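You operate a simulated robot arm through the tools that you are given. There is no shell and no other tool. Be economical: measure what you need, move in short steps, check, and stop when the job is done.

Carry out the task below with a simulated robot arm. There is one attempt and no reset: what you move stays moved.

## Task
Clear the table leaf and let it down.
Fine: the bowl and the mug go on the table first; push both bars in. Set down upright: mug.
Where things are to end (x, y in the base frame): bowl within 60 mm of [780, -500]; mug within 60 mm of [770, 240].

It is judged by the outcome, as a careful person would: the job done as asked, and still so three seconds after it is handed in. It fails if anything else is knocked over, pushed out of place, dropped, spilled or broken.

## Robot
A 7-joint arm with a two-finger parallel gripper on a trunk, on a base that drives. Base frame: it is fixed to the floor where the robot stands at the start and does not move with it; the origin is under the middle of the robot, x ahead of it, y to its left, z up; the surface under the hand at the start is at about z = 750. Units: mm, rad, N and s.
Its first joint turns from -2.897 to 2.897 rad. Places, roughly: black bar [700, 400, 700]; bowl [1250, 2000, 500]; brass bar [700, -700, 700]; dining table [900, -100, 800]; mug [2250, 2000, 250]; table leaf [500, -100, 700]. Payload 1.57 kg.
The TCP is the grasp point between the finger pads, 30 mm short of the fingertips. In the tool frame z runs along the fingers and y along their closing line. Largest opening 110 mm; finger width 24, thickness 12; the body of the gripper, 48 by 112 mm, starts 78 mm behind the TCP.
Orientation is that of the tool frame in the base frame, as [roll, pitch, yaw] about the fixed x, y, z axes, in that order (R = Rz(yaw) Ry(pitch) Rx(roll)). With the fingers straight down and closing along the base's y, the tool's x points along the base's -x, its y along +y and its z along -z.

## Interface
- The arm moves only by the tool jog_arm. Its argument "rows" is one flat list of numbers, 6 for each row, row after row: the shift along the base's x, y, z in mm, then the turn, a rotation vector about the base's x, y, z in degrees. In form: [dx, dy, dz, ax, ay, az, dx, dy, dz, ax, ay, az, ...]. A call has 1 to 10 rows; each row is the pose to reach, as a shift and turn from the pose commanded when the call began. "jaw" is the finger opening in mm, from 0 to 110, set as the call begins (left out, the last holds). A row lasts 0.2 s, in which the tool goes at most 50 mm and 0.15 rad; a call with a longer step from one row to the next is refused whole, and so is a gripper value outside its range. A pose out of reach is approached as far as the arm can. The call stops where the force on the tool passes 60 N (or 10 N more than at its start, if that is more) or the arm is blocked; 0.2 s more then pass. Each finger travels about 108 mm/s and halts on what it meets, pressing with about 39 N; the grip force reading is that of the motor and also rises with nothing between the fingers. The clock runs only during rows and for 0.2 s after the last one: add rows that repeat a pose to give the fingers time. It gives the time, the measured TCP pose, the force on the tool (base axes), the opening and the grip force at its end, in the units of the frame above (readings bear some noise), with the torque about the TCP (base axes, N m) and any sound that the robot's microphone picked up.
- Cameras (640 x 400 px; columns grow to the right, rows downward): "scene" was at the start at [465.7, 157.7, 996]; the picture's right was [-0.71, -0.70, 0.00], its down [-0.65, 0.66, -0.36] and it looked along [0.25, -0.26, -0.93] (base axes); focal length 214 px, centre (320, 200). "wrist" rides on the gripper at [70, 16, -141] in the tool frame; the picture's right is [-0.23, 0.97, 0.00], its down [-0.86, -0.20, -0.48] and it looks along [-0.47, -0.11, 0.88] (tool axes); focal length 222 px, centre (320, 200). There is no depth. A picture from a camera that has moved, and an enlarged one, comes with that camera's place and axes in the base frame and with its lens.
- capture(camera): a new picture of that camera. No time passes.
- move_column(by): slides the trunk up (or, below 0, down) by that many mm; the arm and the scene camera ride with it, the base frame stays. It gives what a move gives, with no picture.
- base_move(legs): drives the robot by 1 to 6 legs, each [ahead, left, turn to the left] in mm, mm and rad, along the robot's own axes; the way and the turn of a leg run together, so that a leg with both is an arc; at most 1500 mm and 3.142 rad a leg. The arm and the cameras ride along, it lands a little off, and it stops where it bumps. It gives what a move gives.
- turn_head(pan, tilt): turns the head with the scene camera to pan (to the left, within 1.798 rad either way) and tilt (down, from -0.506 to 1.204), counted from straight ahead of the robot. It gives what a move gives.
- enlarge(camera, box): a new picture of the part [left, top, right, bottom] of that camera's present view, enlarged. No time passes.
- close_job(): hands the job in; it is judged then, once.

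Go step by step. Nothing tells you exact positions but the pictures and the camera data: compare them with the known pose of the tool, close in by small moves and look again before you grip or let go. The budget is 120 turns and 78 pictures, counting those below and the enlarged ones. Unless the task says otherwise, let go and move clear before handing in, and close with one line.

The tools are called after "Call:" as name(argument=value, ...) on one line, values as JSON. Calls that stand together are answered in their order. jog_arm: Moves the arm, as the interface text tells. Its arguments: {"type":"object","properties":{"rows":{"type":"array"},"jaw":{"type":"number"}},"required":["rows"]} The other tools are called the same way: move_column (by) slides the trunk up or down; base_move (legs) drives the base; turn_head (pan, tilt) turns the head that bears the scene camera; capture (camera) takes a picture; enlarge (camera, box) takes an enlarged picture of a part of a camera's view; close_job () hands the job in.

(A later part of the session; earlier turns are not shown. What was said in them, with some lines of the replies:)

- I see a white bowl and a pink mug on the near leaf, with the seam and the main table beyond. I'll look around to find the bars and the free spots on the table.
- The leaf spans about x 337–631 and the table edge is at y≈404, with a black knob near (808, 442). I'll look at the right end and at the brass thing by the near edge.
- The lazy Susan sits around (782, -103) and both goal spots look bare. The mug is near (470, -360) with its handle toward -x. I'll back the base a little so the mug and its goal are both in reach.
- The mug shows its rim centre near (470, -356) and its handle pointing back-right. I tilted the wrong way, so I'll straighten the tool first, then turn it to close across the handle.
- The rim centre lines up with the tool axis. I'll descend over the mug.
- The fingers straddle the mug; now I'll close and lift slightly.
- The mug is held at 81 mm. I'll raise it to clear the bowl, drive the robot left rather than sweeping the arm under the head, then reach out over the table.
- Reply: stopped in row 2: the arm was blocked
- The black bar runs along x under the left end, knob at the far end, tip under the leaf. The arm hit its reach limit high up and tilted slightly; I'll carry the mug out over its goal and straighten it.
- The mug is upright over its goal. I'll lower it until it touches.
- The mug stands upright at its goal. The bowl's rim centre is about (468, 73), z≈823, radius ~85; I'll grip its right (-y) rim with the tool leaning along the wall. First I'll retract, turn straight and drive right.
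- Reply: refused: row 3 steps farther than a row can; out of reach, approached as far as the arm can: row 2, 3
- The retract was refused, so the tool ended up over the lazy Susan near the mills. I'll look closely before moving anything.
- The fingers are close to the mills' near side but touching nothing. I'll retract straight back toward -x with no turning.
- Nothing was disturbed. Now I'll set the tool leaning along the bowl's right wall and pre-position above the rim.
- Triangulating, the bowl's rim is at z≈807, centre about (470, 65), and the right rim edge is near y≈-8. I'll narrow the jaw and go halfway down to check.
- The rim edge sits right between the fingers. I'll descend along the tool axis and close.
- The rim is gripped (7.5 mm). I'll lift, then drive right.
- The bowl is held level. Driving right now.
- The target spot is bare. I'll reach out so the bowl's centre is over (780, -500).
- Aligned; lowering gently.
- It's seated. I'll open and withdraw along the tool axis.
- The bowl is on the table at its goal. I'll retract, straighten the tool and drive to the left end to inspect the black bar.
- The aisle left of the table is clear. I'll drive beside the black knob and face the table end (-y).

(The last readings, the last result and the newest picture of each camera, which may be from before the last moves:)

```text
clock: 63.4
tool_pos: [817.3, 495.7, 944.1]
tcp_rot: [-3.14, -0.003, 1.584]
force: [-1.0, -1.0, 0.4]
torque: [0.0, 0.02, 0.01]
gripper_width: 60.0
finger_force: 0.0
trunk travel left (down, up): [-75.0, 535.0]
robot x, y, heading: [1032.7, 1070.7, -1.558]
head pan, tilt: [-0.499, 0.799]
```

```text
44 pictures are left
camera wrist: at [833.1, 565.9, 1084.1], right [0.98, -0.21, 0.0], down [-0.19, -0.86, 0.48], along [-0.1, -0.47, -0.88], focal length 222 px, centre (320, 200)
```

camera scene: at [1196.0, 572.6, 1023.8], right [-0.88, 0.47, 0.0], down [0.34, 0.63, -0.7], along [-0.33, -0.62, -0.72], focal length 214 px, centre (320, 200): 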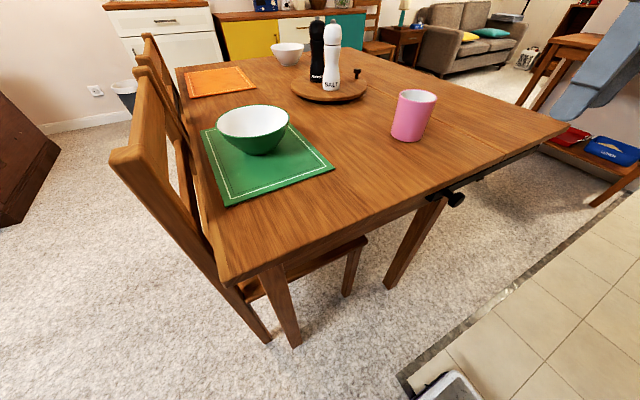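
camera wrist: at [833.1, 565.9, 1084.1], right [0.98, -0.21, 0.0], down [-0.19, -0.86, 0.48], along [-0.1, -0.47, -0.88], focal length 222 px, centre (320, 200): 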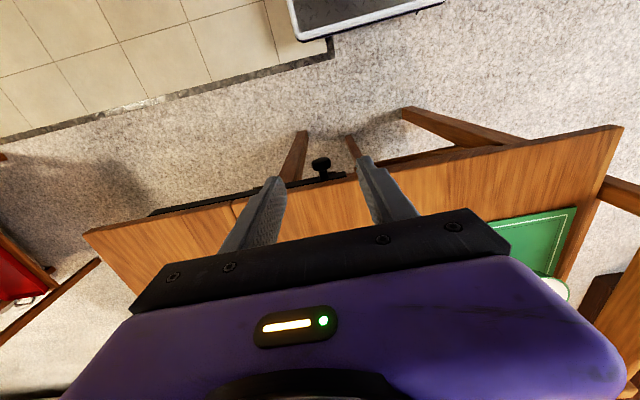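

The knob sits right between the fingers in the wrist view. I'll zoom in to fix its place.

Call:
enlarge(camera="wrist", box=[240, 110, 400, 210])

Call:
enlarge(camera="scene", box=[400, 140, 560, 240])

```text
4.00 times, centred on (320, 160) of wrist
camera zoom: at [833.1, 565.9, 1084.1], right [0.98, -0.21, 0.0], down [-0.19, -0.86, 0.48], along [-0.1, -0.47, -0.88], focal length 888 px, centre (320, 360)
```

zoom: 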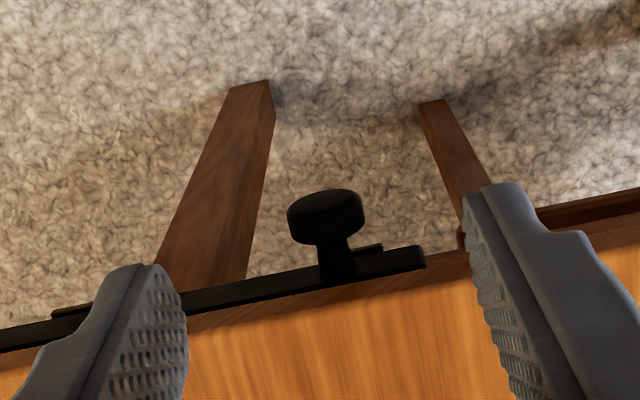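

```text
4.00 times, centred on (480, 190) of scene
camera zoom: at [1196.0, 572.6, 1023.8], right [-0.88, 0.47, 0.0], down [0.34, 0.63, -0.7], along [-0.33, -0.62, -0.72], focal length 858 px, centre (-320, 240)
```

zoom: 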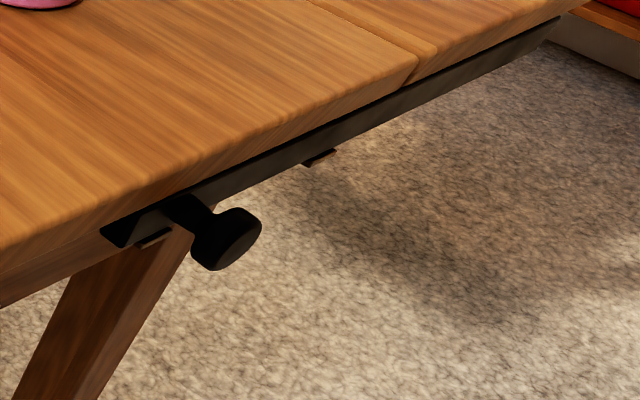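

The knob is at about (809, 435, 711), roughly 33 mm wide. I'll move above it and descend with the fingers on either side.

Call:
jog_arm(rows=[-4, -27, -20, 0, 0, 0, -8, -54, -55, 0, 0, 0, -8, -54, -100, 0, 0, 0, -8, -54, -148, 0, 0, 0, -8, -54, -190, 0, 0, 0, -8, -54, -190, 0, 0, 0])

Call:
capture(camera="wrist")

Call:
enlarge(camera="scene", box=[400, 100, 600, 240])

```text
clock: 64.8
tool_pos: [808.3, 442.9, 752.9]
tcp_rot: [-3.138, -0.003, 1.584]
force: [0.6, 0.0, -0.7]
torque: [0.02, 0.0, -0.02]
gripper_width: 60.0
finger_force: 0.2
trunk travel left (down, up): [-75.0, 535.0]
robot x, y, heading: [1031.0, 1072.6, -1.566]
head pan, tilt: [-0.499, 0.799]
```

```text
41 pictures are left
camera wrist: at [825.1, 512.6, 893.1], right [0.98, -0.21, 0.0], down [-0.19, -0.86, 0.48], along [-0.1, -0.47, -0.88], focal length 222 px, centre (320, 200)
```

wrist: 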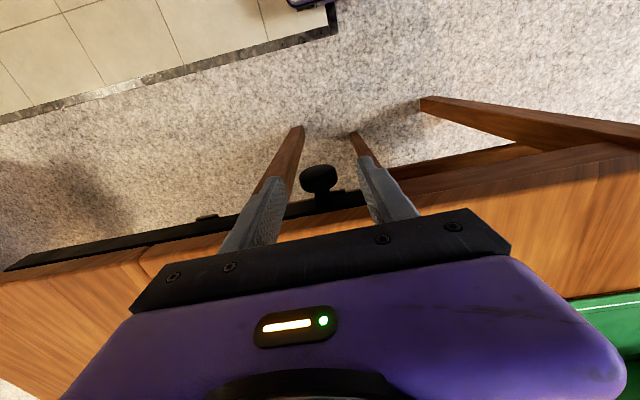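

```text
2.86 times, centred on (500, 170) of scene
camera zoom: at [1196.1, 572.6, 1023.7], right [-0.88, 0.47, 0.0], down [0.34, 0.63, -0.7], along [-0.33, -0.62, -0.72], focal length 613 px, centre (-194, 286)
```

zoom: 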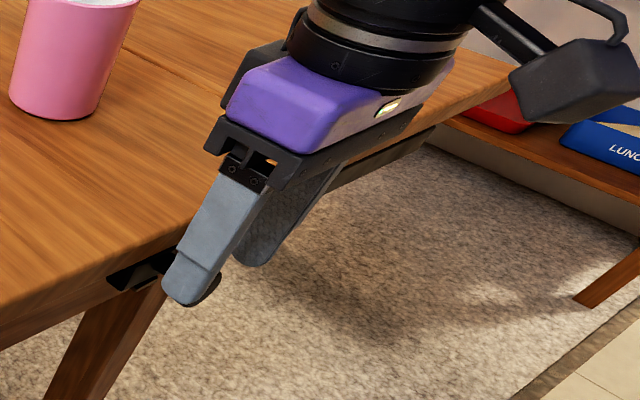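

The knob is centred. Descending the rest and gripping.

Call:
jog_arm(rows=[0, -3, -20, 0, 0, 0, 0, -4, -40, 0, 0, 0, 0, -4, -40, 0, 0, 0])

Call:
jog_arm(rows=[0, 0, 0, 0, 0, 0, 0, 0, 0, 0, 0, 0, 0, 0, 0, 0, 0, 0], jaw=20)

Call:
capture(camera="wrist")

```text
clock: 65.6
tool_pos: [809.3, 439.7, 713.5]
tcp_rot: [-3.141, -0.003, 1.584]
force: [0.1, 0.6, 0.1]
torque: [0.02, -0.01, -0.01]
gripper_width: 60.0
finger_force: 0.1
trunk travel left (down, up): [-75.0, 535.0]
robot x, y, heading: [1030.0, 1071.6, -1.563]
head pan, tilt: [-0.499, 0.799]
```

```text
clock: 66.4
tool_pos: [809.0, 439.5, 713.3]
tcp_rot: [-3.14, -0.002, 1.586]
force: [0.5, 0.3, -4.9]
torque: [-0.08, 0.02, -0.02]
gripper_width: 33.4
finger_force: 40.7
trunk travel left (down, up): [-75.0, 535.0]
robot x, y, heading: [1033.1, 1070.3, -1.566]
head pan, tilt: [-0.499, 0.799]
```

```text
39 pictures are left
camera wrist: at [825.2, 508.5, 853.6], right [0.98, -0.21, 0.0], down [-0.19, -0.86, 0.48], along [-0.1, -0.47, -0.88], focal length 222 px, centre (320, 200)
```

wrist: 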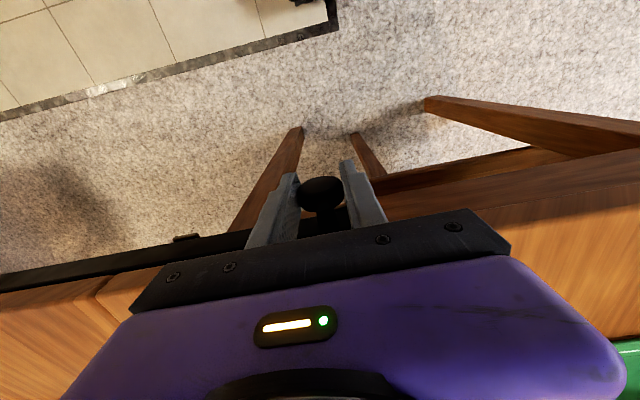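

The knob is gripped (33 mm). I'll slide the bar toward +x until it stops.

Call:
jog_arm(rows=[20, 0, 0, 0, 0, 0, 40, 0, 0, 0, 0, 0, 60, 0, 0, 0, 0, 0, 80, 0, 0, 0, 0, 0, 100, 0, 0, 0, 0, 0])

```text
clock: 67.6
tool_pos: [909.5, 438.5, 713.3]
tcp_rot: [-3.14, -0.004, 1.584]
force: [-2.6, 16.8, -17.0]
torque: [0.76, 0.0, 0.23]
gripper_width: 33.2
finger_force: 41.1
trunk travel left (down, up): [-75.0, 535.0]
robot x, y, heading: [1032.1, 1070.1, -1.557]
head pan, tilt: [-0.499, 0.799]
```

It slides. Continuing.

Call:
jog_arm(rows=[20, 0, 0, 0, 0, 0, 40, 0, 0, 0, 0, 0, 60, 0, 0, 0, 0, 0, 80, 0, 0, 0, 0, 0, 100, 0, 0, 0, 0, 0])

Call:
capture(camera="scene")

```text
clock: 68.8
tool_pos: [1004.8, 438.6, 714.8]
tcp_rot: [-3.134, -0.003, 1.579]
force: [-24.6, 15.3, -27.3]
torque: [0.55, -0.06, -0.03]
gripper_width: 33.6
finger_force: 41.5
trunk travel left (down, up): [-75.0, 535.0]
robot x, y, heading: [1030.2, 1071.5, -1.564]
head pan, tilt: [-0.499, 0.799]
```

```text
38 pictures are left
camera scene: at [1195.0, 572.2, 1023.6], right [-0.88, 0.47, 0.0], down [0.34, 0.63, -0.7], along [-0.33, -0.61, -0.72], focal length 214 px, centre (320, 200)
```

scene: 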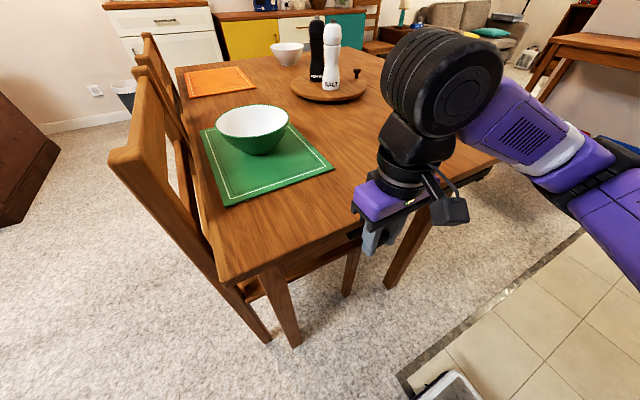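

Force rose to 25 N after about 196 mm, likely the end stop. I'll nudge to confirm, then release and lift away.

Call:
jog_arm(rows=[4, 0, 0, 0, 0, 0, 8, 0, 0, 0, 0, 0])

Call:
jog_arm(rows=[0, 0, 0, 0, 0, 0, 0, 0, 0, 0, 0, 0], jaw=64)

Call:
jog_arm(rows=[0, 5, 45, 0, 0, 0, 0, 10, 90, 0, 0, 0, 0, 15, 135, 0, 0, 0, 0, 20, 180, 0, 0, 0, 0, 25, 225, 0, 0, 0])

Call:
capture(camera="wrist")

```text
clock: 69.3
tool_pos: [1005.7, 438.0, 716.2]
tcp_rot: [-3.122, -0.003, 1.575]
force: [-8.0, -2.6, -12.1]
torque: [-0.33, 0.08, 0.07]
gripper_width: 33.1
finger_force: 41.5
trunk travel left (down, up): [-75.0, 535.0]
robot x, y, heading: [1030.3, 1074.8, -1.563]
head pan, tilt: [-0.499, 0.799]
stopped in row 2: the force on the tool passed its limit at 63 N (the readings are from after the stop); the commanded pose is now the measured one
```

```text
clock: 69.9
tool_pos: [1007.3, 437.7, 715.0]
tcp_rot: [-3.125, -0.003, 1.576]
force: [-0.3, -0.1, 0.0]
torque: [0.03, 0.01, 0.02]
gripper_width: 63.7
finger_force: 0.1
trunk travel left (down, up): [-75.0, 535.0]
robot x, y, heading: [1034.6, 1074.5, -1.56]
head pan, tilt: [-0.499, 0.799]
```

```text
clock: 71.1
tool_pos: [1008.0, 464.0, 940.8]
tcp_rot: [-3.127, -0.005, 1.575]
force: [0.1, -0.8, 0.6]
torque: [0.02, -0.07, -0.01]
gripper_width: 63.8
finger_force: 0.0
trunk travel left (down, up): [-75.0, 535.0]
robot x, y, heading: [1031.7, 1071.7, -1.558]
head pan, tilt: [-0.499, 0.799]
```

```text
37 pictures are left
camera wrist: at [1027.2, 533.5, 1080.3], right [0.97, -0.22, -0.02], down [-0.19, -0.86, 0.48], along [-0.12, -0.46, -0.88], focal length 222 px, centre (320, 200)
```

wrist: 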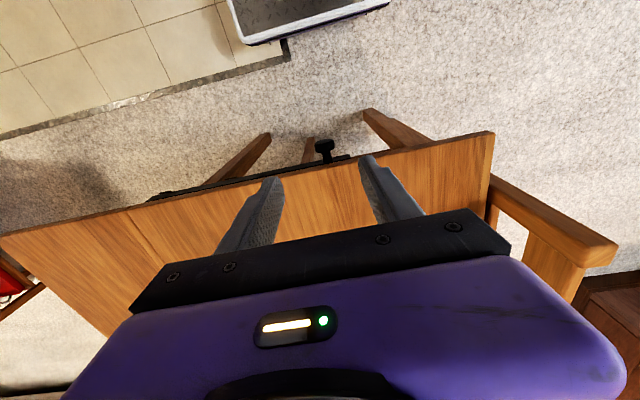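

The black bar is fully in and the leaf is still up on the brass bar. I'll drive around the front to the right end.

Call:
base_move(legs=[[0, 0, 1.56], [-1125, 0, 0], [0, -1450, 0], [0, -500, 0]])

Call:
turn_head(pan=-0.7, tilt=0.5)

Call:
capture(camera="scene")

Call:
turn_head(pan=0.5, tilt=0.6)

Call:
capture(camera="scene")

```text
clock: 90.0
tool_pos: [522.8, -920.6, 940.7]
tcp_rot: [-3.124, -0.004, 3.138]
force: [-0.5, -0.4, -1.0]
torque: [0.01, -0.01, 0.03]
gripper_width: 64.1
finger_force: 0.1
trunk travel left (down, up): [-75.0, 535.0]
robot x, y, heading: [-82.7, -890.1, 0.002]
head pan, tilt: [-0.499, 0.799]
```

```text
clock: 90.8
tool_pos: [522.2, -919.2, 941.2]
tcp_rot: [-3.124, -0.002, -3.141]
force: [0.7, -0.3, -0.6]
torque: [0.01, 0.0, 0.02]
gripper_width: 64.0
finger_force: 0.0
trunk travel left (down, up): [-75.0, 535.0]
robot x, y, heading: [-86.2, -891.2, 0.001]
head pan, tilt: [-0.7, 0.499]
```

```text
36 pictures are left
camera scene: at [410.8, -753.5, 1049.6], right [-0.64, -0.77, 0.0], down [-0.37, 0.31, -0.88], along [0.67, -0.56, -0.48], focal length 214 px, centre (320, 200)
```

scene: 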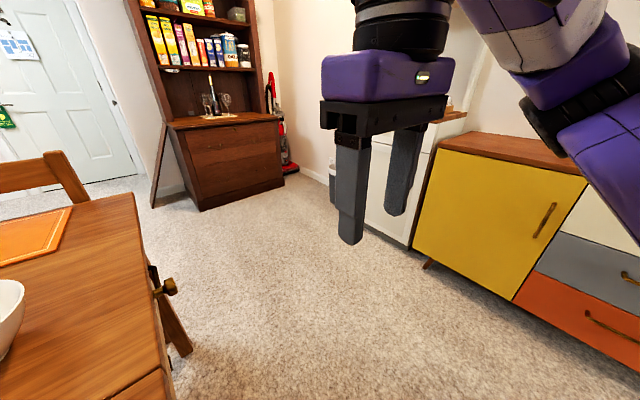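

```text
clock: 92.2
tool_pos: [522.1, -919.1, 939.7]
tcp_rot: [-3.124, -0.002, 3.139]
force: [-0.2, 0.6, 0.4]
torque: [-0.01, 0.01, 0.03]
gripper_width: 63.8
finger_force: 0.1
trunk travel left (down, up): [-75.0, 535.0]
robot x, y, heading: [-89.1, -894.7, 0.001]
head pan, tilt: [0.499, 0.6]
```

```text
35 pictures are left
camera scene: at [418.7, -652.7, 1040.6], right [0.48, -0.88, 0.0], down [-0.5, -0.27, -0.83], along [0.72, 0.4, -0.56], focal length 214 px, centre (320, 200)
```

scene: 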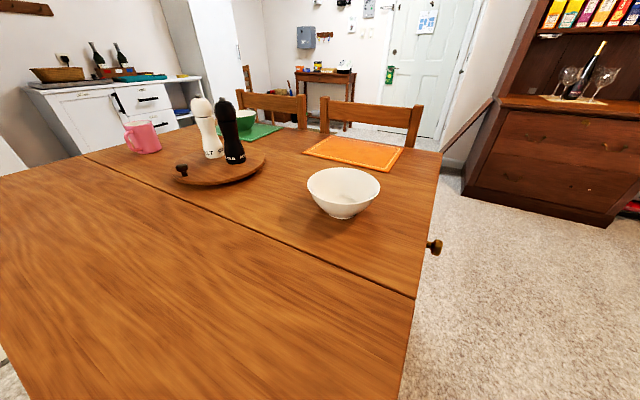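

The brass knob is at about (804, -708, 711) with a clear aisle. I'll drive in beside it and face +y.

Call:
base_move(legs=[[0, -428, 0], [936, 0, 0], [0, 0, 1.57]])

Call:
turn_head(pan=0.3, tilt=0.9)

Call:
capture(camera="scene")

Call:
capture(camera="wrist")

```text
clock: 103.2
tool_pos: [869.4, -709.4, 940.2]
tcp_rot: [-3.124, -0.003, -1.551]
force: [-0.2, -0.3, 0.0]
torque: [0.0, -0.01, 0.0]
gripper_width: 63.8
finger_force: 0.1
trunk travel left (down, up): [-75.0, 535.0]
robot x, y, heading: [858.0, -1320.7, 1.595]
head pan, tilt: [0.499, 0.6]
```

```text
clock: 104.0
tool_pos: [869.5, -709.9, 939.8]
tcp_rot: [-3.123, -0.004, -1.552]
force: [0.4, 0.1, -0.4]
torque: [0.01, -0.04, 0.01]
gripper_width: 64.0
finger_force: 0.2
trunk travel left (down, up): [-75.0, 535.0]
robot x, y, heading: [854.4, -1316.3, 1.592]
head pan, tilt: [0.3, 0.901]
```

```text
34 pictures are left
camera scene: at [621.9, -825.1, 1015.8], right [0.95, 0.32, 0.0], down [0.25, -0.74, -0.62], along [-0.2, 0.59, -0.78], focal length 214 px, centre (320, 200)
```

scene: 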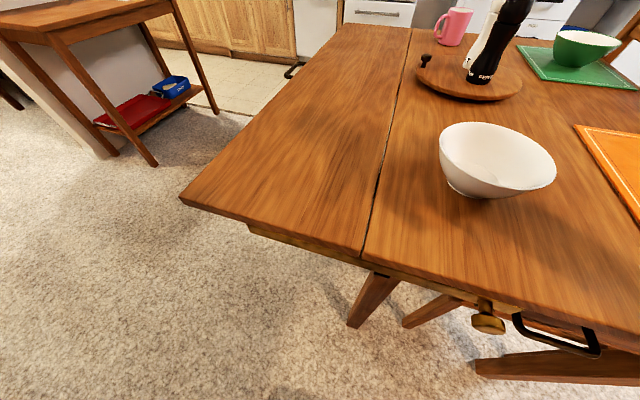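

```text
33 pictures are left
camera wrist: at [853.2, -779.1, 1079.9], right [-0.98, 0.21, -0.02], down [0.17, 0.86, 0.48], along [0.11, 0.47, -0.88], focal length 222 px, centre (320, 200)
```

wrist: 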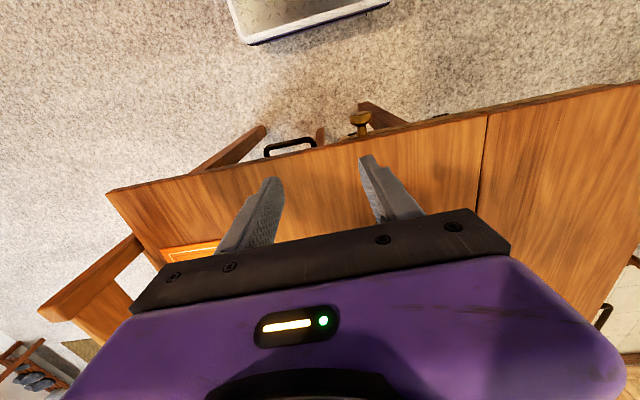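

There's also a dark handle on this end just beyond the knob. I'll zoom in to see whether it's in the way.

Call:
enlarge(camera="scene", box=[440, 260, 640, 390])

Call:
enlarge(camera="wrist", box=[240, 90, 440, 200])

```text
3.08 times, centred on (540, 325) of scene
camera zoom: at [621.9, -825.1, 1015.8], right [0.95, 0.32, 0.0], down [0.25, -0.74, -0.62], along [-0.2, 0.59, -0.78], focal length 660 px, centre (-357, -185)
```

zoom: 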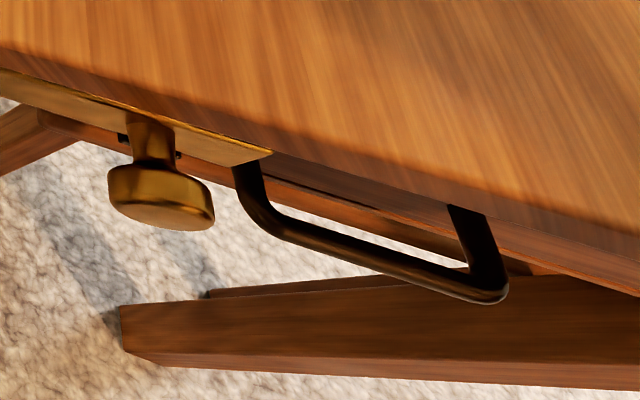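

```text
3.20 times, centred on (340, 145) of wrist
camera zoom: at [853.2, -779.1, 1079.9], right [-0.98, 0.21, -0.02], down [0.17, 0.86, 0.48], along [0.11, 0.47, -0.88], focal length 711 px, centre (256, 376)
```

zoom: 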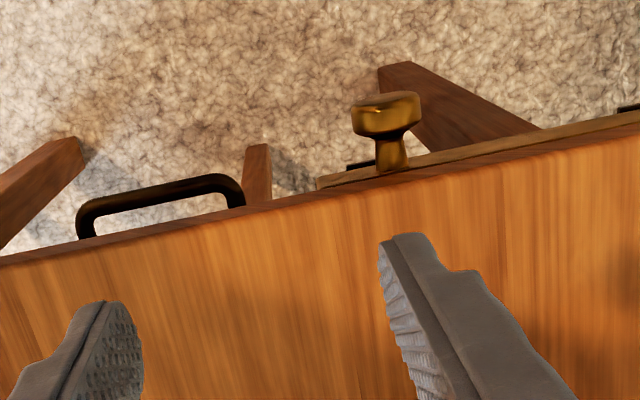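

The handle sits lower (z≈640, y≈-682), clear of the knob's path. Knob centre is (807, -712, 711); I'll go above it and descend.

Call:
jog_arm(rows=[-30, -3, -15, 0, 0, 0, -62.5, -6.5, -50, 0, 0, 0, -62.5, -6.5, -98, 0, 0, 0, -62.5, -6.5, -146, 0, 0, 0, -62.5, -6.5, -185, 0, 0, 0, -62.5, -6.5, -185, 0, 0, 0])

Call:
capture(camera="wrist")

```text
clock: 105.4
tool_pos: [807.8, -715.9, 754.6]
tcp_rot: [-3.123, -0.004, -1.552]
force: [0.1, 0.4, 0.2]
torque: [-0.05, -0.02, -0.01]
gripper_width: 64.0
finger_force: 0.1
trunk travel left (down, up): [-75.0, 535.0]
robot x, y, heading: [852.6, -1318.1, 1.595]
head pan, tilt: [0.3, 0.901]
```

```text
30 pictures are left
camera wrist: at [791.7, -785.7, 894.5], right [-0.98, 0.21, -0.02], down [0.17, 0.86, 0.48], along [0.11, 0.47, -0.88], focal length 222 px, centre (320, 200)
```

wrist: 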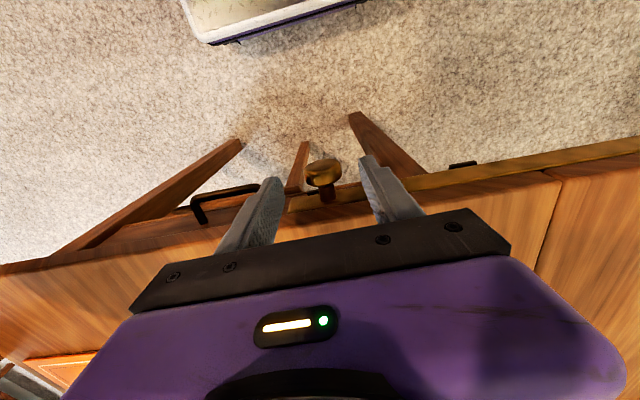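

Centred. Descend and grip.

Call:
jog_arm(rows=[0, 0, -20, 0, 0, 0, 0, -2, -40, 0, 0, 0, 0, -2, -40, 0, 0, 0])

Call:
jog_arm(rows=[0, 0, 0, 0, 0, 0, 0, 0, 0, 0, 0, 0, 0, 0, 0, 0, 0, 0], jaw=20)

Call:
jog_arm(rows=[20, 0, 0, 0, 0, 0, 40, 0, 0, 0, 0, 0, 60, 0, 0, 0, 0, 0, 80, 0, 0, 0, 0, 0, 100, 0, 0, 0, 0, 0])

Call:
capture(camera="scene")

```text
clock: 106.2
tool_pos: [808.9, -717.9, 715.5]
tcp_rot: [-3.123, -0.004, -1.551]
force: [1.0, 0.5, -0.3]
torque: [-0.02, 0.01, -0.01]
gripper_width: 64.1
finger_force: 0.0
trunk travel left (down, up): [-75.0, 535.0]
robot x, y, heading: [855.3, -1316.6, 1.59]
head pan, tilt: [0.3, 0.901]
```

```text
clock: 107.0
tool_pos: [809.1, -716.8, 715.4]
tcp_rot: [-3.125, -0.003, -1.552]
force: [0.6, -0.2, -4.7]
torque: [0.09, 0.0, 0.04]
gripper_width: 33.5
finger_force: 41.4
trunk travel left (down, up): [-75.0, 535.0]
robot x, y, heading: [857.9, -1316.3, 1.597]
head pan, tilt: [0.3, 0.901]
```

```text
clock: 108.2
tool_pos: [906.7, -717.1, 714.5]
tcp_rot: [-3.125, -0.001, -1.552]
force: [-2.0, 14.6, -5.5]
torque: [-0.22, 0.01, -0.24]
gripper_width: 33.5
finger_force: 41.3
trunk travel left (down, up): [-75.0, 535.0]
robot x, y, heading: [853.5, -1315.4, 1.597]
head pan, tilt: [0.3, 0.901]
```

```text
29 pictures are left
camera scene: at [621.8, -824.7, 1015.6], right [0.95, 0.32, 0.0], down [0.25, -0.74, -0.62], along [-0.2, 0.59, -0.78], focal length 214 px, centre (320, 200)
```

scene: 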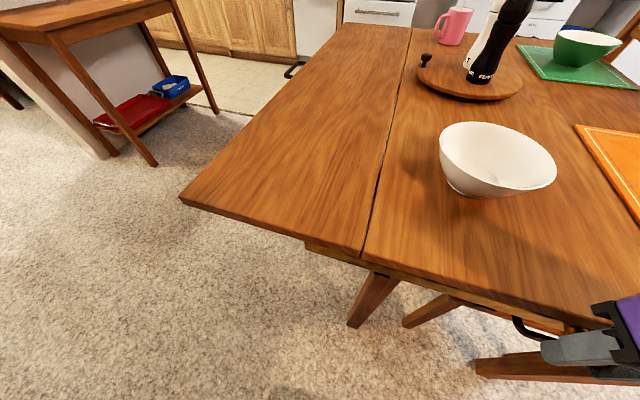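

Sliding well; the leaf still rests on the last bit of the bar. I'll continue slowly.

Call:
jog_arm(rows=[15, 0, 0, 0, 0, 0, 30, 0, 0, 0, 0, 0, 45, 0, 0, 0, 0, 0, 60, 0, 0, 0, 0, 0])

Call:
jog_arm(rows=[8, 0, 0, 0, 0, 0, 16, 0, 0, 0, 0, 0, 24, 0, 0, 0, 0, 0, 32, 0, 0, 0, 0, 0, 38, 0, 0, 0, 0, 0, 42, 0, 0, 0, 0, 0])

Call:
capture(camera="scene")

```text
clock: 109.2
tool_pos: [967.7, -717.1, 715.1]
tcp_rot: [-3.126, -0.005, -1.55]
force: [-3.4, 16.9, 2.4]
torque: [0.27, 0.09, 0.02]
gripper_width: 33.3
finger_force: 41.3
trunk travel left (down, up): [-75.0, 535.0]
robot x, y, heading: [854.8, -1317.8, 1.594]
head pan, tilt: [0.3, 0.901]
```

```text
clock: 110.6
tool_pos: [1006.5, -718.1, 714.5]
tcp_rot: [-3.13, -0.001, -1.548]
force: [-16.8, 23.2, 5.5]
torque: [0.15, -0.09, 0.03]
gripper_width: 33.4
finger_force: 41.1
trunk travel left (down, up): [-75.0, 535.0]
robot x, y, heading: [851.6, -1315.5, 1.593]
head pan, tilt: [0.3, 0.901]
```

```text
28 pictures are left
camera scene: at [621.3, -824.9, 1015.6], right [0.95, 0.32, 0.0], down [0.25, -0.74, -0.62], along [-0.2, 0.59, -0.78], focal length 214 px, centre (320, 200)
```

scene: 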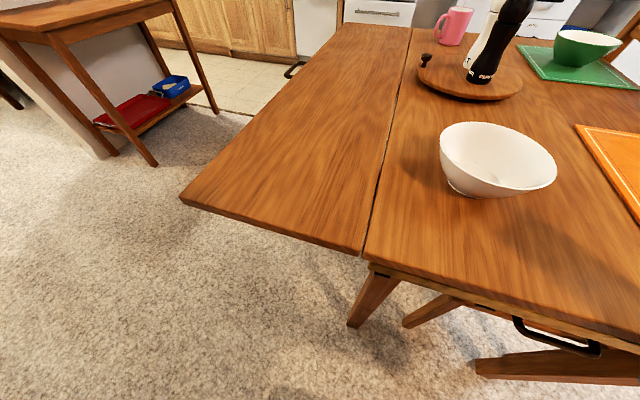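

The bar is at its stop and the leaf stays up on its stiff hinge. I'll release, rise clear, and check.

Call:
jog_arm(rows=[2, 0, 0, 0, 0, 0, 4, 0, 0, 0, 0, 0])

Call:
jog_arm(rows=[0, 0, 0, 0, 0, 0, 0, 0, 0, 0, 0, 0], jaw=64)

Call:
jog_arm(rows=[0, -5, 45, 0, 0, 0, 0, -8, 90, 0, 0, 0, 0, -8, 135, 0, 0, 0, 0, -8, 180, 0, 0, 0, 0, -8, 225, 0, 0, 0])

Call:
capture(camera="scene")

Call:
capture(camera="wrist")

```text
clock: 111.2
tool_pos: [1007.5, -717.3, 715.5]
tcp_rot: [-3.137, 0.0, -1.543]
force: [-52.5, 11.9, 7.8]
torque: [-0.6, 0.35, 0.35]
gripper_width: 33.6
finger_force: 41.5
trunk travel left (down, up): [-75.0, 535.0]
robot x, y, heading: [854.1, -1313.0, 1.596]
head pan, tilt: [0.3, 0.901]
```

```text
clock: 111.8
tool_pos: [1013.9, -718.0, 715.7]
tcp_rot: [-3.124, -0.004, -1.553]
force: [0.4, 0.6, 0.6]
torque: [0.01, 0.03, 0.0]
gripper_width: 64.2
finger_force: 0.0
trunk travel left (down, up): [-75.0, 535.0]
robot x, y, heading: [853.6, -1315.0, 1.593]
head pan, tilt: [0.3, 0.901]
```

```text
clock: 113.0
tool_pos: [1013.4, -726.3, 939.4]
tcp_rot: [-3.127, -0.003, -1.551]
force: [0.3, -0.1, 0.1]
torque: [-0.03, 0.06, 0.02]
gripper_width: 64.0
finger_force: 0.0
trunk travel left (down, up): [-75.0, 535.0]
robot x, y, heading: [858.0, -1318.6, 1.595]
head pan, tilt: [0.3, 0.901]
```

```text
27 pictures are left
camera scene: at [622.0, -825.0, 1015.7], right [0.95, 0.32, 0.0], down [0.25, -0.74, -0.62], along [-0.2, 0.59, -0.78], focal length 214 px, centre (320, 200)
```

scene: 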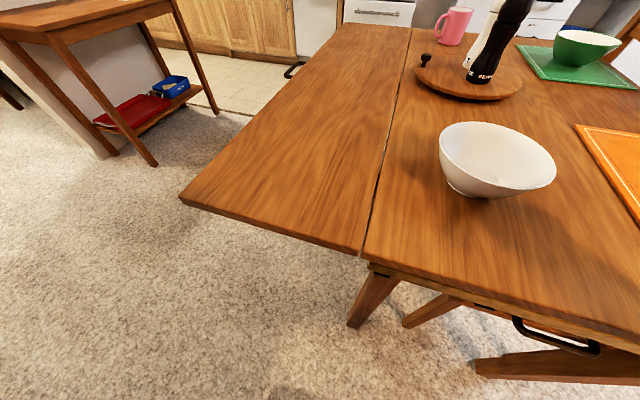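

```text
26 pictures are left
camera wrist: at [997.3, -796.2, 1079.7], right [-0.98, 0.21, -0.02], down [0.17, 0.86, 0.48], along [0.11, 0.47, -0.88], focal length 222 px, centre (320, 200)
```

wrist: 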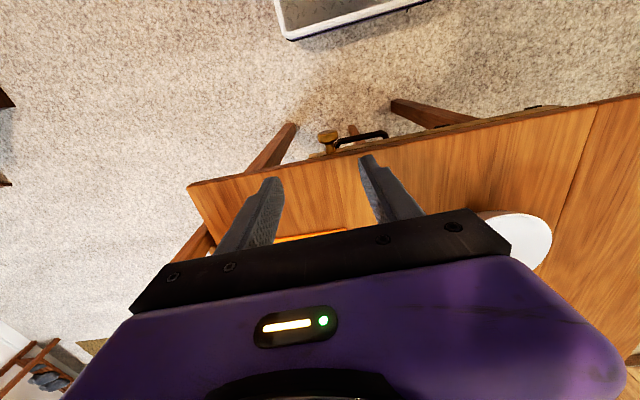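

Both bars are in and the leaf stays up by hinge friction, so it must be pushed down. I'll drive back around to the front of the leaf.

Call:
base_move(legs=[[0, 0, -1.594], [-1036, 0, 0], [0, 1067, 0]])

Call:
turn_head(pan=-0.2, tilt=0.9)

Call:
capture(camera="scene")

```text
clock: 127.3
tool_pos: [416.7, -412.0, 939.0]
tcp_rot: [-3.125, -0.003, 3.141]
force: [-0.1, 0.0, -0.4]
torque: [-0.02, -0.01, 0.01]
gripper_width: 64.1
finger_force: 0.0
trunk travel left (down, up): [-75.0, 535.0]
robot x, y, heading: [-174.9, -238.6, 0.007]
head pan, tilt: [0.3, 0.901]
```

```text
clock: 128.2
tool_pos: [416.5, -411.5, 939.7]
tcp_rot: [-3.126, -0.003, 3.14]
force: [-0.3, 0.3, -0.3]
torque: [0.01, -0.01, 0.01]
gripper_width: 63.6
finger_force: 0.1
trunk travel left (down, up): [-75.0, 535.0]
robot x, y, heading: [-171.7, -239.6, -0.001]
head pan, tilt: [-0.201, 0.901]
```

```text
25 pictures are left
camera scene: at [329.4, -58.9, 1015.8], right [-0.2, -0.98, 0.0], down [-0.77, 0.15, -0.62], along [0.61, -0.12, -0.78], focal length 214 px, centre (320, 200)
```

scene: 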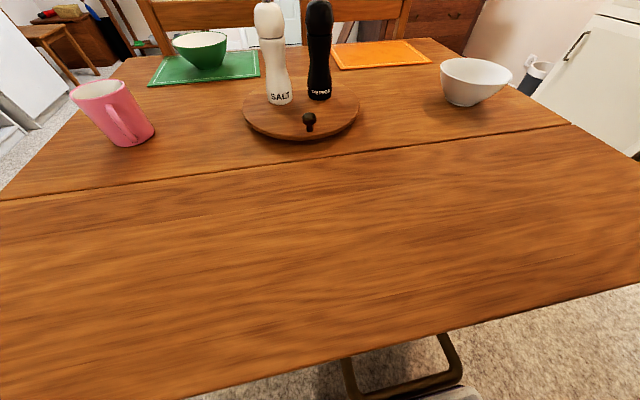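

The leaf is clear and the robot stands in front. I'll lower the trunk, close the fingers and come down to just above the leaf.

Call:
move_column(by=-70)

Call:
jog_arm(rows=[0, 40, -20, 0, 0, 0, 0, 85, -40, 0, 0, 0, 0, 125, -60, 0, 0, 0, 0, 140, -72, 0, 0, 0], jaw=0)

Call:
jog_arm(rows=[0, 0, -8, 0, 0, 0, 0, 0, -16, 0, 0, 0, 0, 0, -24, 0, 0, 0, 0, 0, -32, 0, 0, 0])

```text
clock: 129.3
tool_pos: [416.0, -412.7, 869.8]
tcp_rot: [-3.125, -0.002, 3.141]
force: [0.7, 0.9, 0.8]
torque: [0.02, -0.02, 0.02]
gripper_width: 64.3
finger_force: 0.0
trunk travel left (down, up): [-5.0, 605.0]
robot x, y, heading: [-172.9, -240.2, -0.002]
head pan, tilt: [-0.201, 0.901]
```

```text
clock: 130.3
tool_pos: [414.4, -272.3, 796.7]
tcp_rot: [-3.122, -0.004, 3.138]
force: [-0.7, 0.5, 0.6]
torque: [0.02, 0.0, 0.0]
gripper_width: 0.2
finger_force: 20.9
trunk travel left (down, up): [-5.0, 605.0]
robot x, y, heading: [-172.7, -240.8, -0.003]
head pan, tilt: [-0.201, 0.901]
```

```text
clock: 131.3
tool_pos: [415.7, -272.6, 765.0]
tcp_rot: [-3.124, -0.002, 3.139]
force: [-6.5, 0.7, 5.8]
torque: [0.03, 0.11, 0.03]
gripper_width: 0.0
finger_force: 20.9
trunk travel left (down, up): [-5.0, 605.0]
robot x, y, heading: [-171.7, -240.0, -0.001]
head pan, tilt: [-0.201, 0.901]
```

The leaf gives way at about 6 N, so it can be eased down. I'll follow its arc with the fingertip, tilting the tool as it goes.

Call:
jog_arm(rows=[1, 0, -14, 0, -3.5, 0, 1, 0, -28, 0, -7, 0, 2, 0, -41, 0, -10, 0, 7, 0, -59, 0, -13.5, 0, 13, 0, -77, 0, -17, 0, 19, 0, -95, 0, -20, 0])

Call:
capture(camera="scene")

```text
clock: 132.7
tool_pos: [486.8, -279.8, 687.3]
tcp_rot: [-3.127, 0.344, 3.14]
force: [0.8, -0.3, -0.6]
torque: [0.02, 0.0, 0.0]
gripper_width: 0.0
finger_force: 21.4
out of reach, approached as far as the arm can: row 3, 4, 5, 6
trunk travel left (down, up): [-5.0, 605.0]
robot x, y, heading: [-175.8, -240.2, 0.004]
head pan, tilt: [-0.201, 0.901]
```

```text
24 pictures are left
camera scene: at [329.3, -58.9, 945.8], right [-0.2, -0.98, 0.0], down [-0.77, 0.16, -0.62], along [0.61, -0.12, -0.78], focal length 214 px, centre (320, 200)
```

scene: 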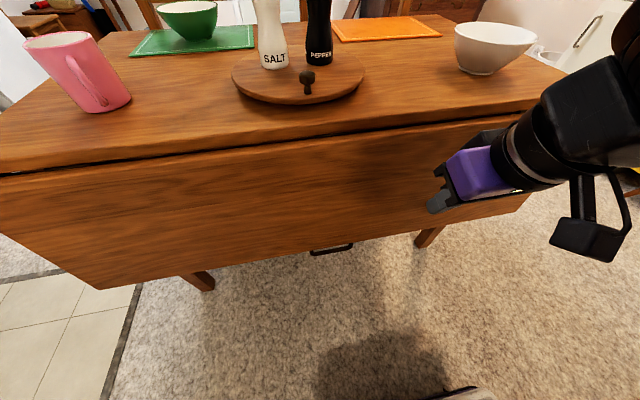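

The leaf is going down smoothly and has moved past the finger. I'll let a second pass and see where it settles.

Call:
jog_arm(rows=[0, 0, 0, 0, 0, 0, 0, 0, 0, 0, 0, 0, 0, 0, 0, 0, 0, 0, 0, 0, 0, 0, 0, 0])

Call:
capture(camera="scene")

Call:
capture(camera="wrist")

```text
clock: 133.7
tool_pos: [488.2, -280.1, 688.1]
tcp_rot: [-3.127, 0.344, 3.14]
force: [-0.1, 0.2, -0.7]
torque: [-0.03, 0.0, 0.0]
gripper_width: 0.2
finger_force: 21.4
trunk travel left (down, up): [-5.0, 605.0]
robot x, y, heading: [-170.5, -241.4, -0.002]
head pan, tilt: [-0.201, 0.901]
```

```text
23 pictures are left
camera scene: at [329.3, -58.9, 945.8], right [-0.2, -0.98, 0.0], down [-0.77, 0.16, -0.62], along [0.61, -0.12, -0.78], focal length 214 px, centre (320, 200)
```

scene: 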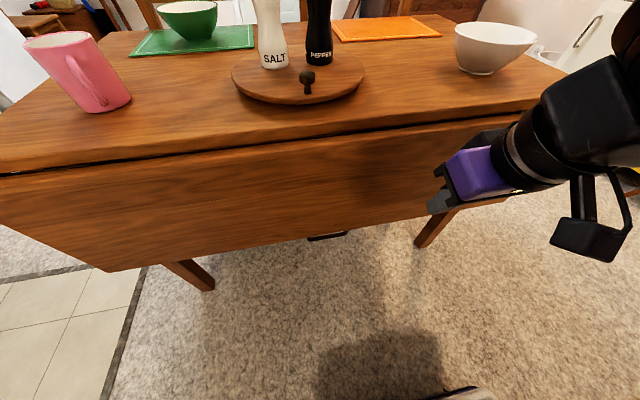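

```text
22 pictures are left
camera wrist: at [375.1, -260.7, 795.9], right [0.22, 0.97, 0.06], down [0.64, -0.19, 0.74], along [0.73, -0.12, -0.67], focal length 222 px, centre (320, 200)
```

wrist: 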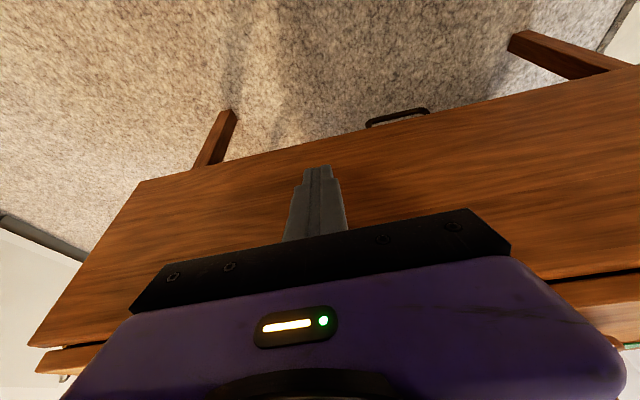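

The leaf is sinking on its own, slowly, and hangs almost vertical. I'll back the tool away up and out and wait, then check again.

Call:
jog_arm(rows=[-10, 0, 30, 0, 0, 0, -10, 0, 70, 0, 0, 0, -10, 0, 115, 0, 0, 0, -10, 0, 160, 0, 0, 0, -10, 0, 200, 0, 0, 0, -10, 0, 200, 0, 0, 0, -10, 0, 200, 0, 0, 0, -10, 0, 200, 0, 0, 0])

Call:
capture(camera="scene")

```text
clock: 135.5
tool_pos: [475.3, -279.7, 887.8]
tcp_rot: [-3.126, 0.345, 3.139]
force: [0.0, -0.2, 0.2]
torque: [0.03, -0.02, 0.0]
gripper_width: 0.1
finger_force: 21.2
trunk travel left (down, up): [-5.0, 605.0]
robot x, y, heading: [-174.3, -243.3, -0.005]
head pan, tilt: [-0.201, 0.901]
```

```text
21 pictures are left
camera scene: at [329.3, -58.9, 945.8], right [-0.2, -0.98, 0.0], down [-0.77, 0.16, -0.62], along [0.61, -0.12, -0.78], focal length 214 px, centre (320, 200)
```

scene: 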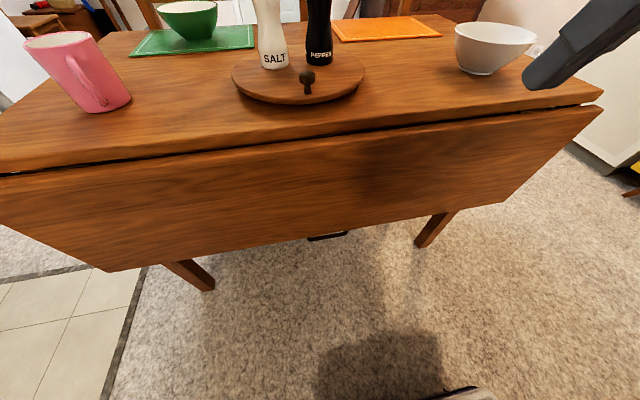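

The leaf has settled, by my measure within a few degrees of vertical. I'll press it gently with the fingertip to make sure it's fully home.

Call:
jog_arm(rows=[20, 0, -40, 0, 0, 0, 35, 0, -85, 0, 0, 0, 45, 0, -130, 0, 0, 0, 50, 0, -175, 0, 0, 0, 50, 0, -215, 0, 0, 0, 50, 0, -250, 0, 0, 0])

Call:
jog_arm(rows=[10, 0, 0, 0, 0, 0, 20, 0, 0, 0, 0, 0, 30, 0, 0, 0, 0, 0, 36, 0, 0, 0, 0, 0, 42, 0, 0, 0, 0, 0, 48, 0, 0, 0, 0, 0])

Call:
capture(camera="scene")

```text
clock: 136.9
tool_pos: [527.3, -279.0, 638.1]
tcp_rot: [-3.126, 0.346, 3.139]
force: [-1.1, -0.1, -0.2]
torque: [0.02, -0.01, 0.02]
gripper_width: 0.2
finger_force: 21.2
trunk travel left (down, up): [-5.0, 605.0]
robot x, y, heading: [-172.0, -247.4, 0.003]
head pan, tilt: [-0.201, 0.901]
```

```text
clock: 138.3
tool_pos: [575.2, -278.6, 637.5]
tcp_rot: [-3.126, 0.346, 3.14]
force: [0.7, -0.5, -0.9]
torque: [0.02, 0.0, -0.04]
gripper_width: 0.0
finger_force: 21.2
trunk travel left (down, up): [-5.0, 605.0]
robot x, y, heading: [-173.6, -240.7, 0.001]
head pan, tilt: [-0.201, 0.901]
```

```text
20 pictures are left
camera scene: at [329.3, -59.0, 945.8], right [-0.2, -0.98, 0.0], down [-0.77, 0.16, -0.62], along [0.61, -0.12, -0.78], focal length 214 px, centre (320, 200)
```

scene: 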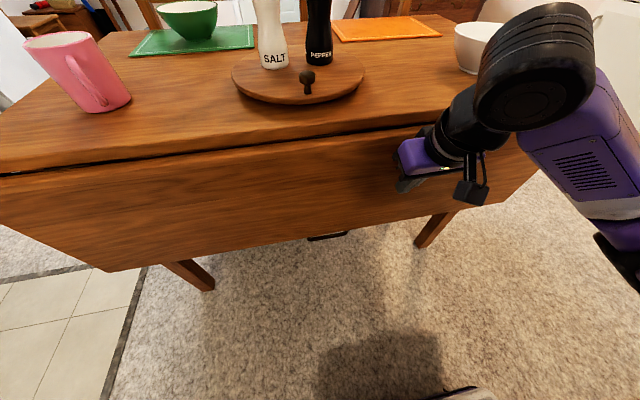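

No contact yet at tip x≈585. Continuing gently.

Call:
jog_arm(rows=[5, 0, 0, 0, 0, 0, 10, 0, 0, 0, 0, 0, 15, 0, 0, 0, 0, 0, 20, 0, 0, 0, 0, 0, 24, 0, 0, 0, 0, 0])

```text
clock: 139.4
tool_pos: [590.2, -278.2, 636.2]
tcp_rot: [-3.122, 0.331, -3.133]
force: [-9.2, 0.3, 7.3]
torque: [-0.06, 0.14, 0.01]
gripper_width: 0.0
finger_force: 21.5
trunk travel left (down, up): [-5.0, 605.0]
robot x, y, heading: [-175.8, -240.6, 0.002]
head pan, tilt: [-0.201, 0.901]
stopped in row 5: the force on the tool passed its limit at 68 N (the readings are from after the stop); the commanded pose is now the measured one
```

The leaf is firmly against its stop, so it's fully down. I'll back off, rise clear, and take a last look round.

Call:
jog_arm(rows=[-30, 0, 0, 0, 0, 0, -60, 0, 30, 0, 0, 0, -75, 0, 75, 0, 0, 0, -85, 0, 120, 0, 0, 0, -95, 0, 165, 0, 0, 0, -105, 0, 210, 0, 0, 0, -110, 0, 255, 0, 0, 0])

Call:
base_move(legs=[[-60, 0, 0]])

Call:
turn_head(pan=-0.1, tilt=0.7)

Call:
capture(camera="scene")

```text
clock: 141.0
tool_pos: [479.8, -277.6, 892.4]
tcp_rot: [-3.121, 0.333, -3.133]
force: [0.1, -0.1, -0.3]
torque: [-0.01, -0.01, -0.02]
gripper_width: 0.0
finger_force: 21.2
trunk travel left (down, up): [-5.0, 605.0]
robot x, y, heading: [-170.7, -242.7, -0.0]
head pan, tilt: [-0.201, 0.901]
```

```text
clock: 141.9
tool_pos: [419.7, -277.4, 892.2]
tcp_rot: [-3.122, 0.334, -3.136]
force: [0.7, 0.0, 0.5]
torque: [-0.04, 0.0, 0.05]
gripper_width: 0.0
finger_force: 21.7
trunk travel left (down, up): [-5.0, 605.0]
robot x, y, heading: [-229.9, -242.9, -0.002]
head pan, tilt: [-0.201, 0.901]
```

```text
clock: 142.7
tool_pos: [419.6, -277.2, 891.8]
tcp_rot: [-3.123, 0.331, -3.135]
force: [0.1, 0.1, -0.2]
torque: [0.03, -0.02, -0.02]
gripper_width: 0.0
finger_force: 21.2
trunk travel left (down, up): [-5.0, 605.0]
robot x, y, heading: [-233.2, -243.3, 0.001]
head pan, tilt: [-0.099, 0.7]
```

```text
19 pictures are left
camera scene: at [278.8, -52.5, 961.9], right [-0.1, -1.0, 0.0], down [-0.64, 0.06, -0.76], along [0.76, -0.08, -0.64], focal length 214 px, centre (320, 200)
```

scene: 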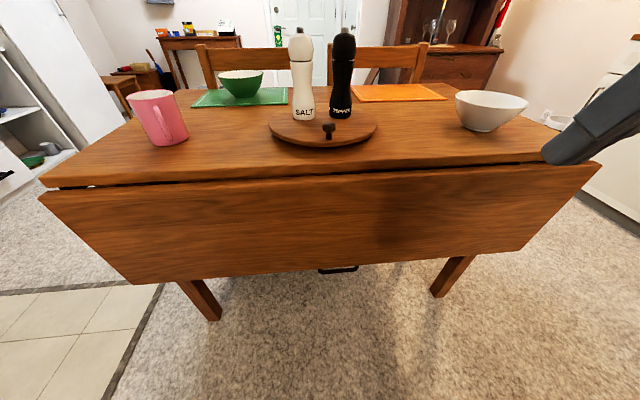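

The leaf hangs down with both bars in, and the bowl, the upright mug and everything else are standing in place. Handing in.

Call:
close_job()

```text
The job is handed in.
```

The table leaf is cleared and down against its stop, and both bars are pushed in. The mug stands upright at about (763, 240), and the bowl is at about (780, -500) by where I set it down (the last picture puts it nearer (758, -520)). Nothing else was moved, though the fingers passed close to the salt and pepper mills once without touching them.
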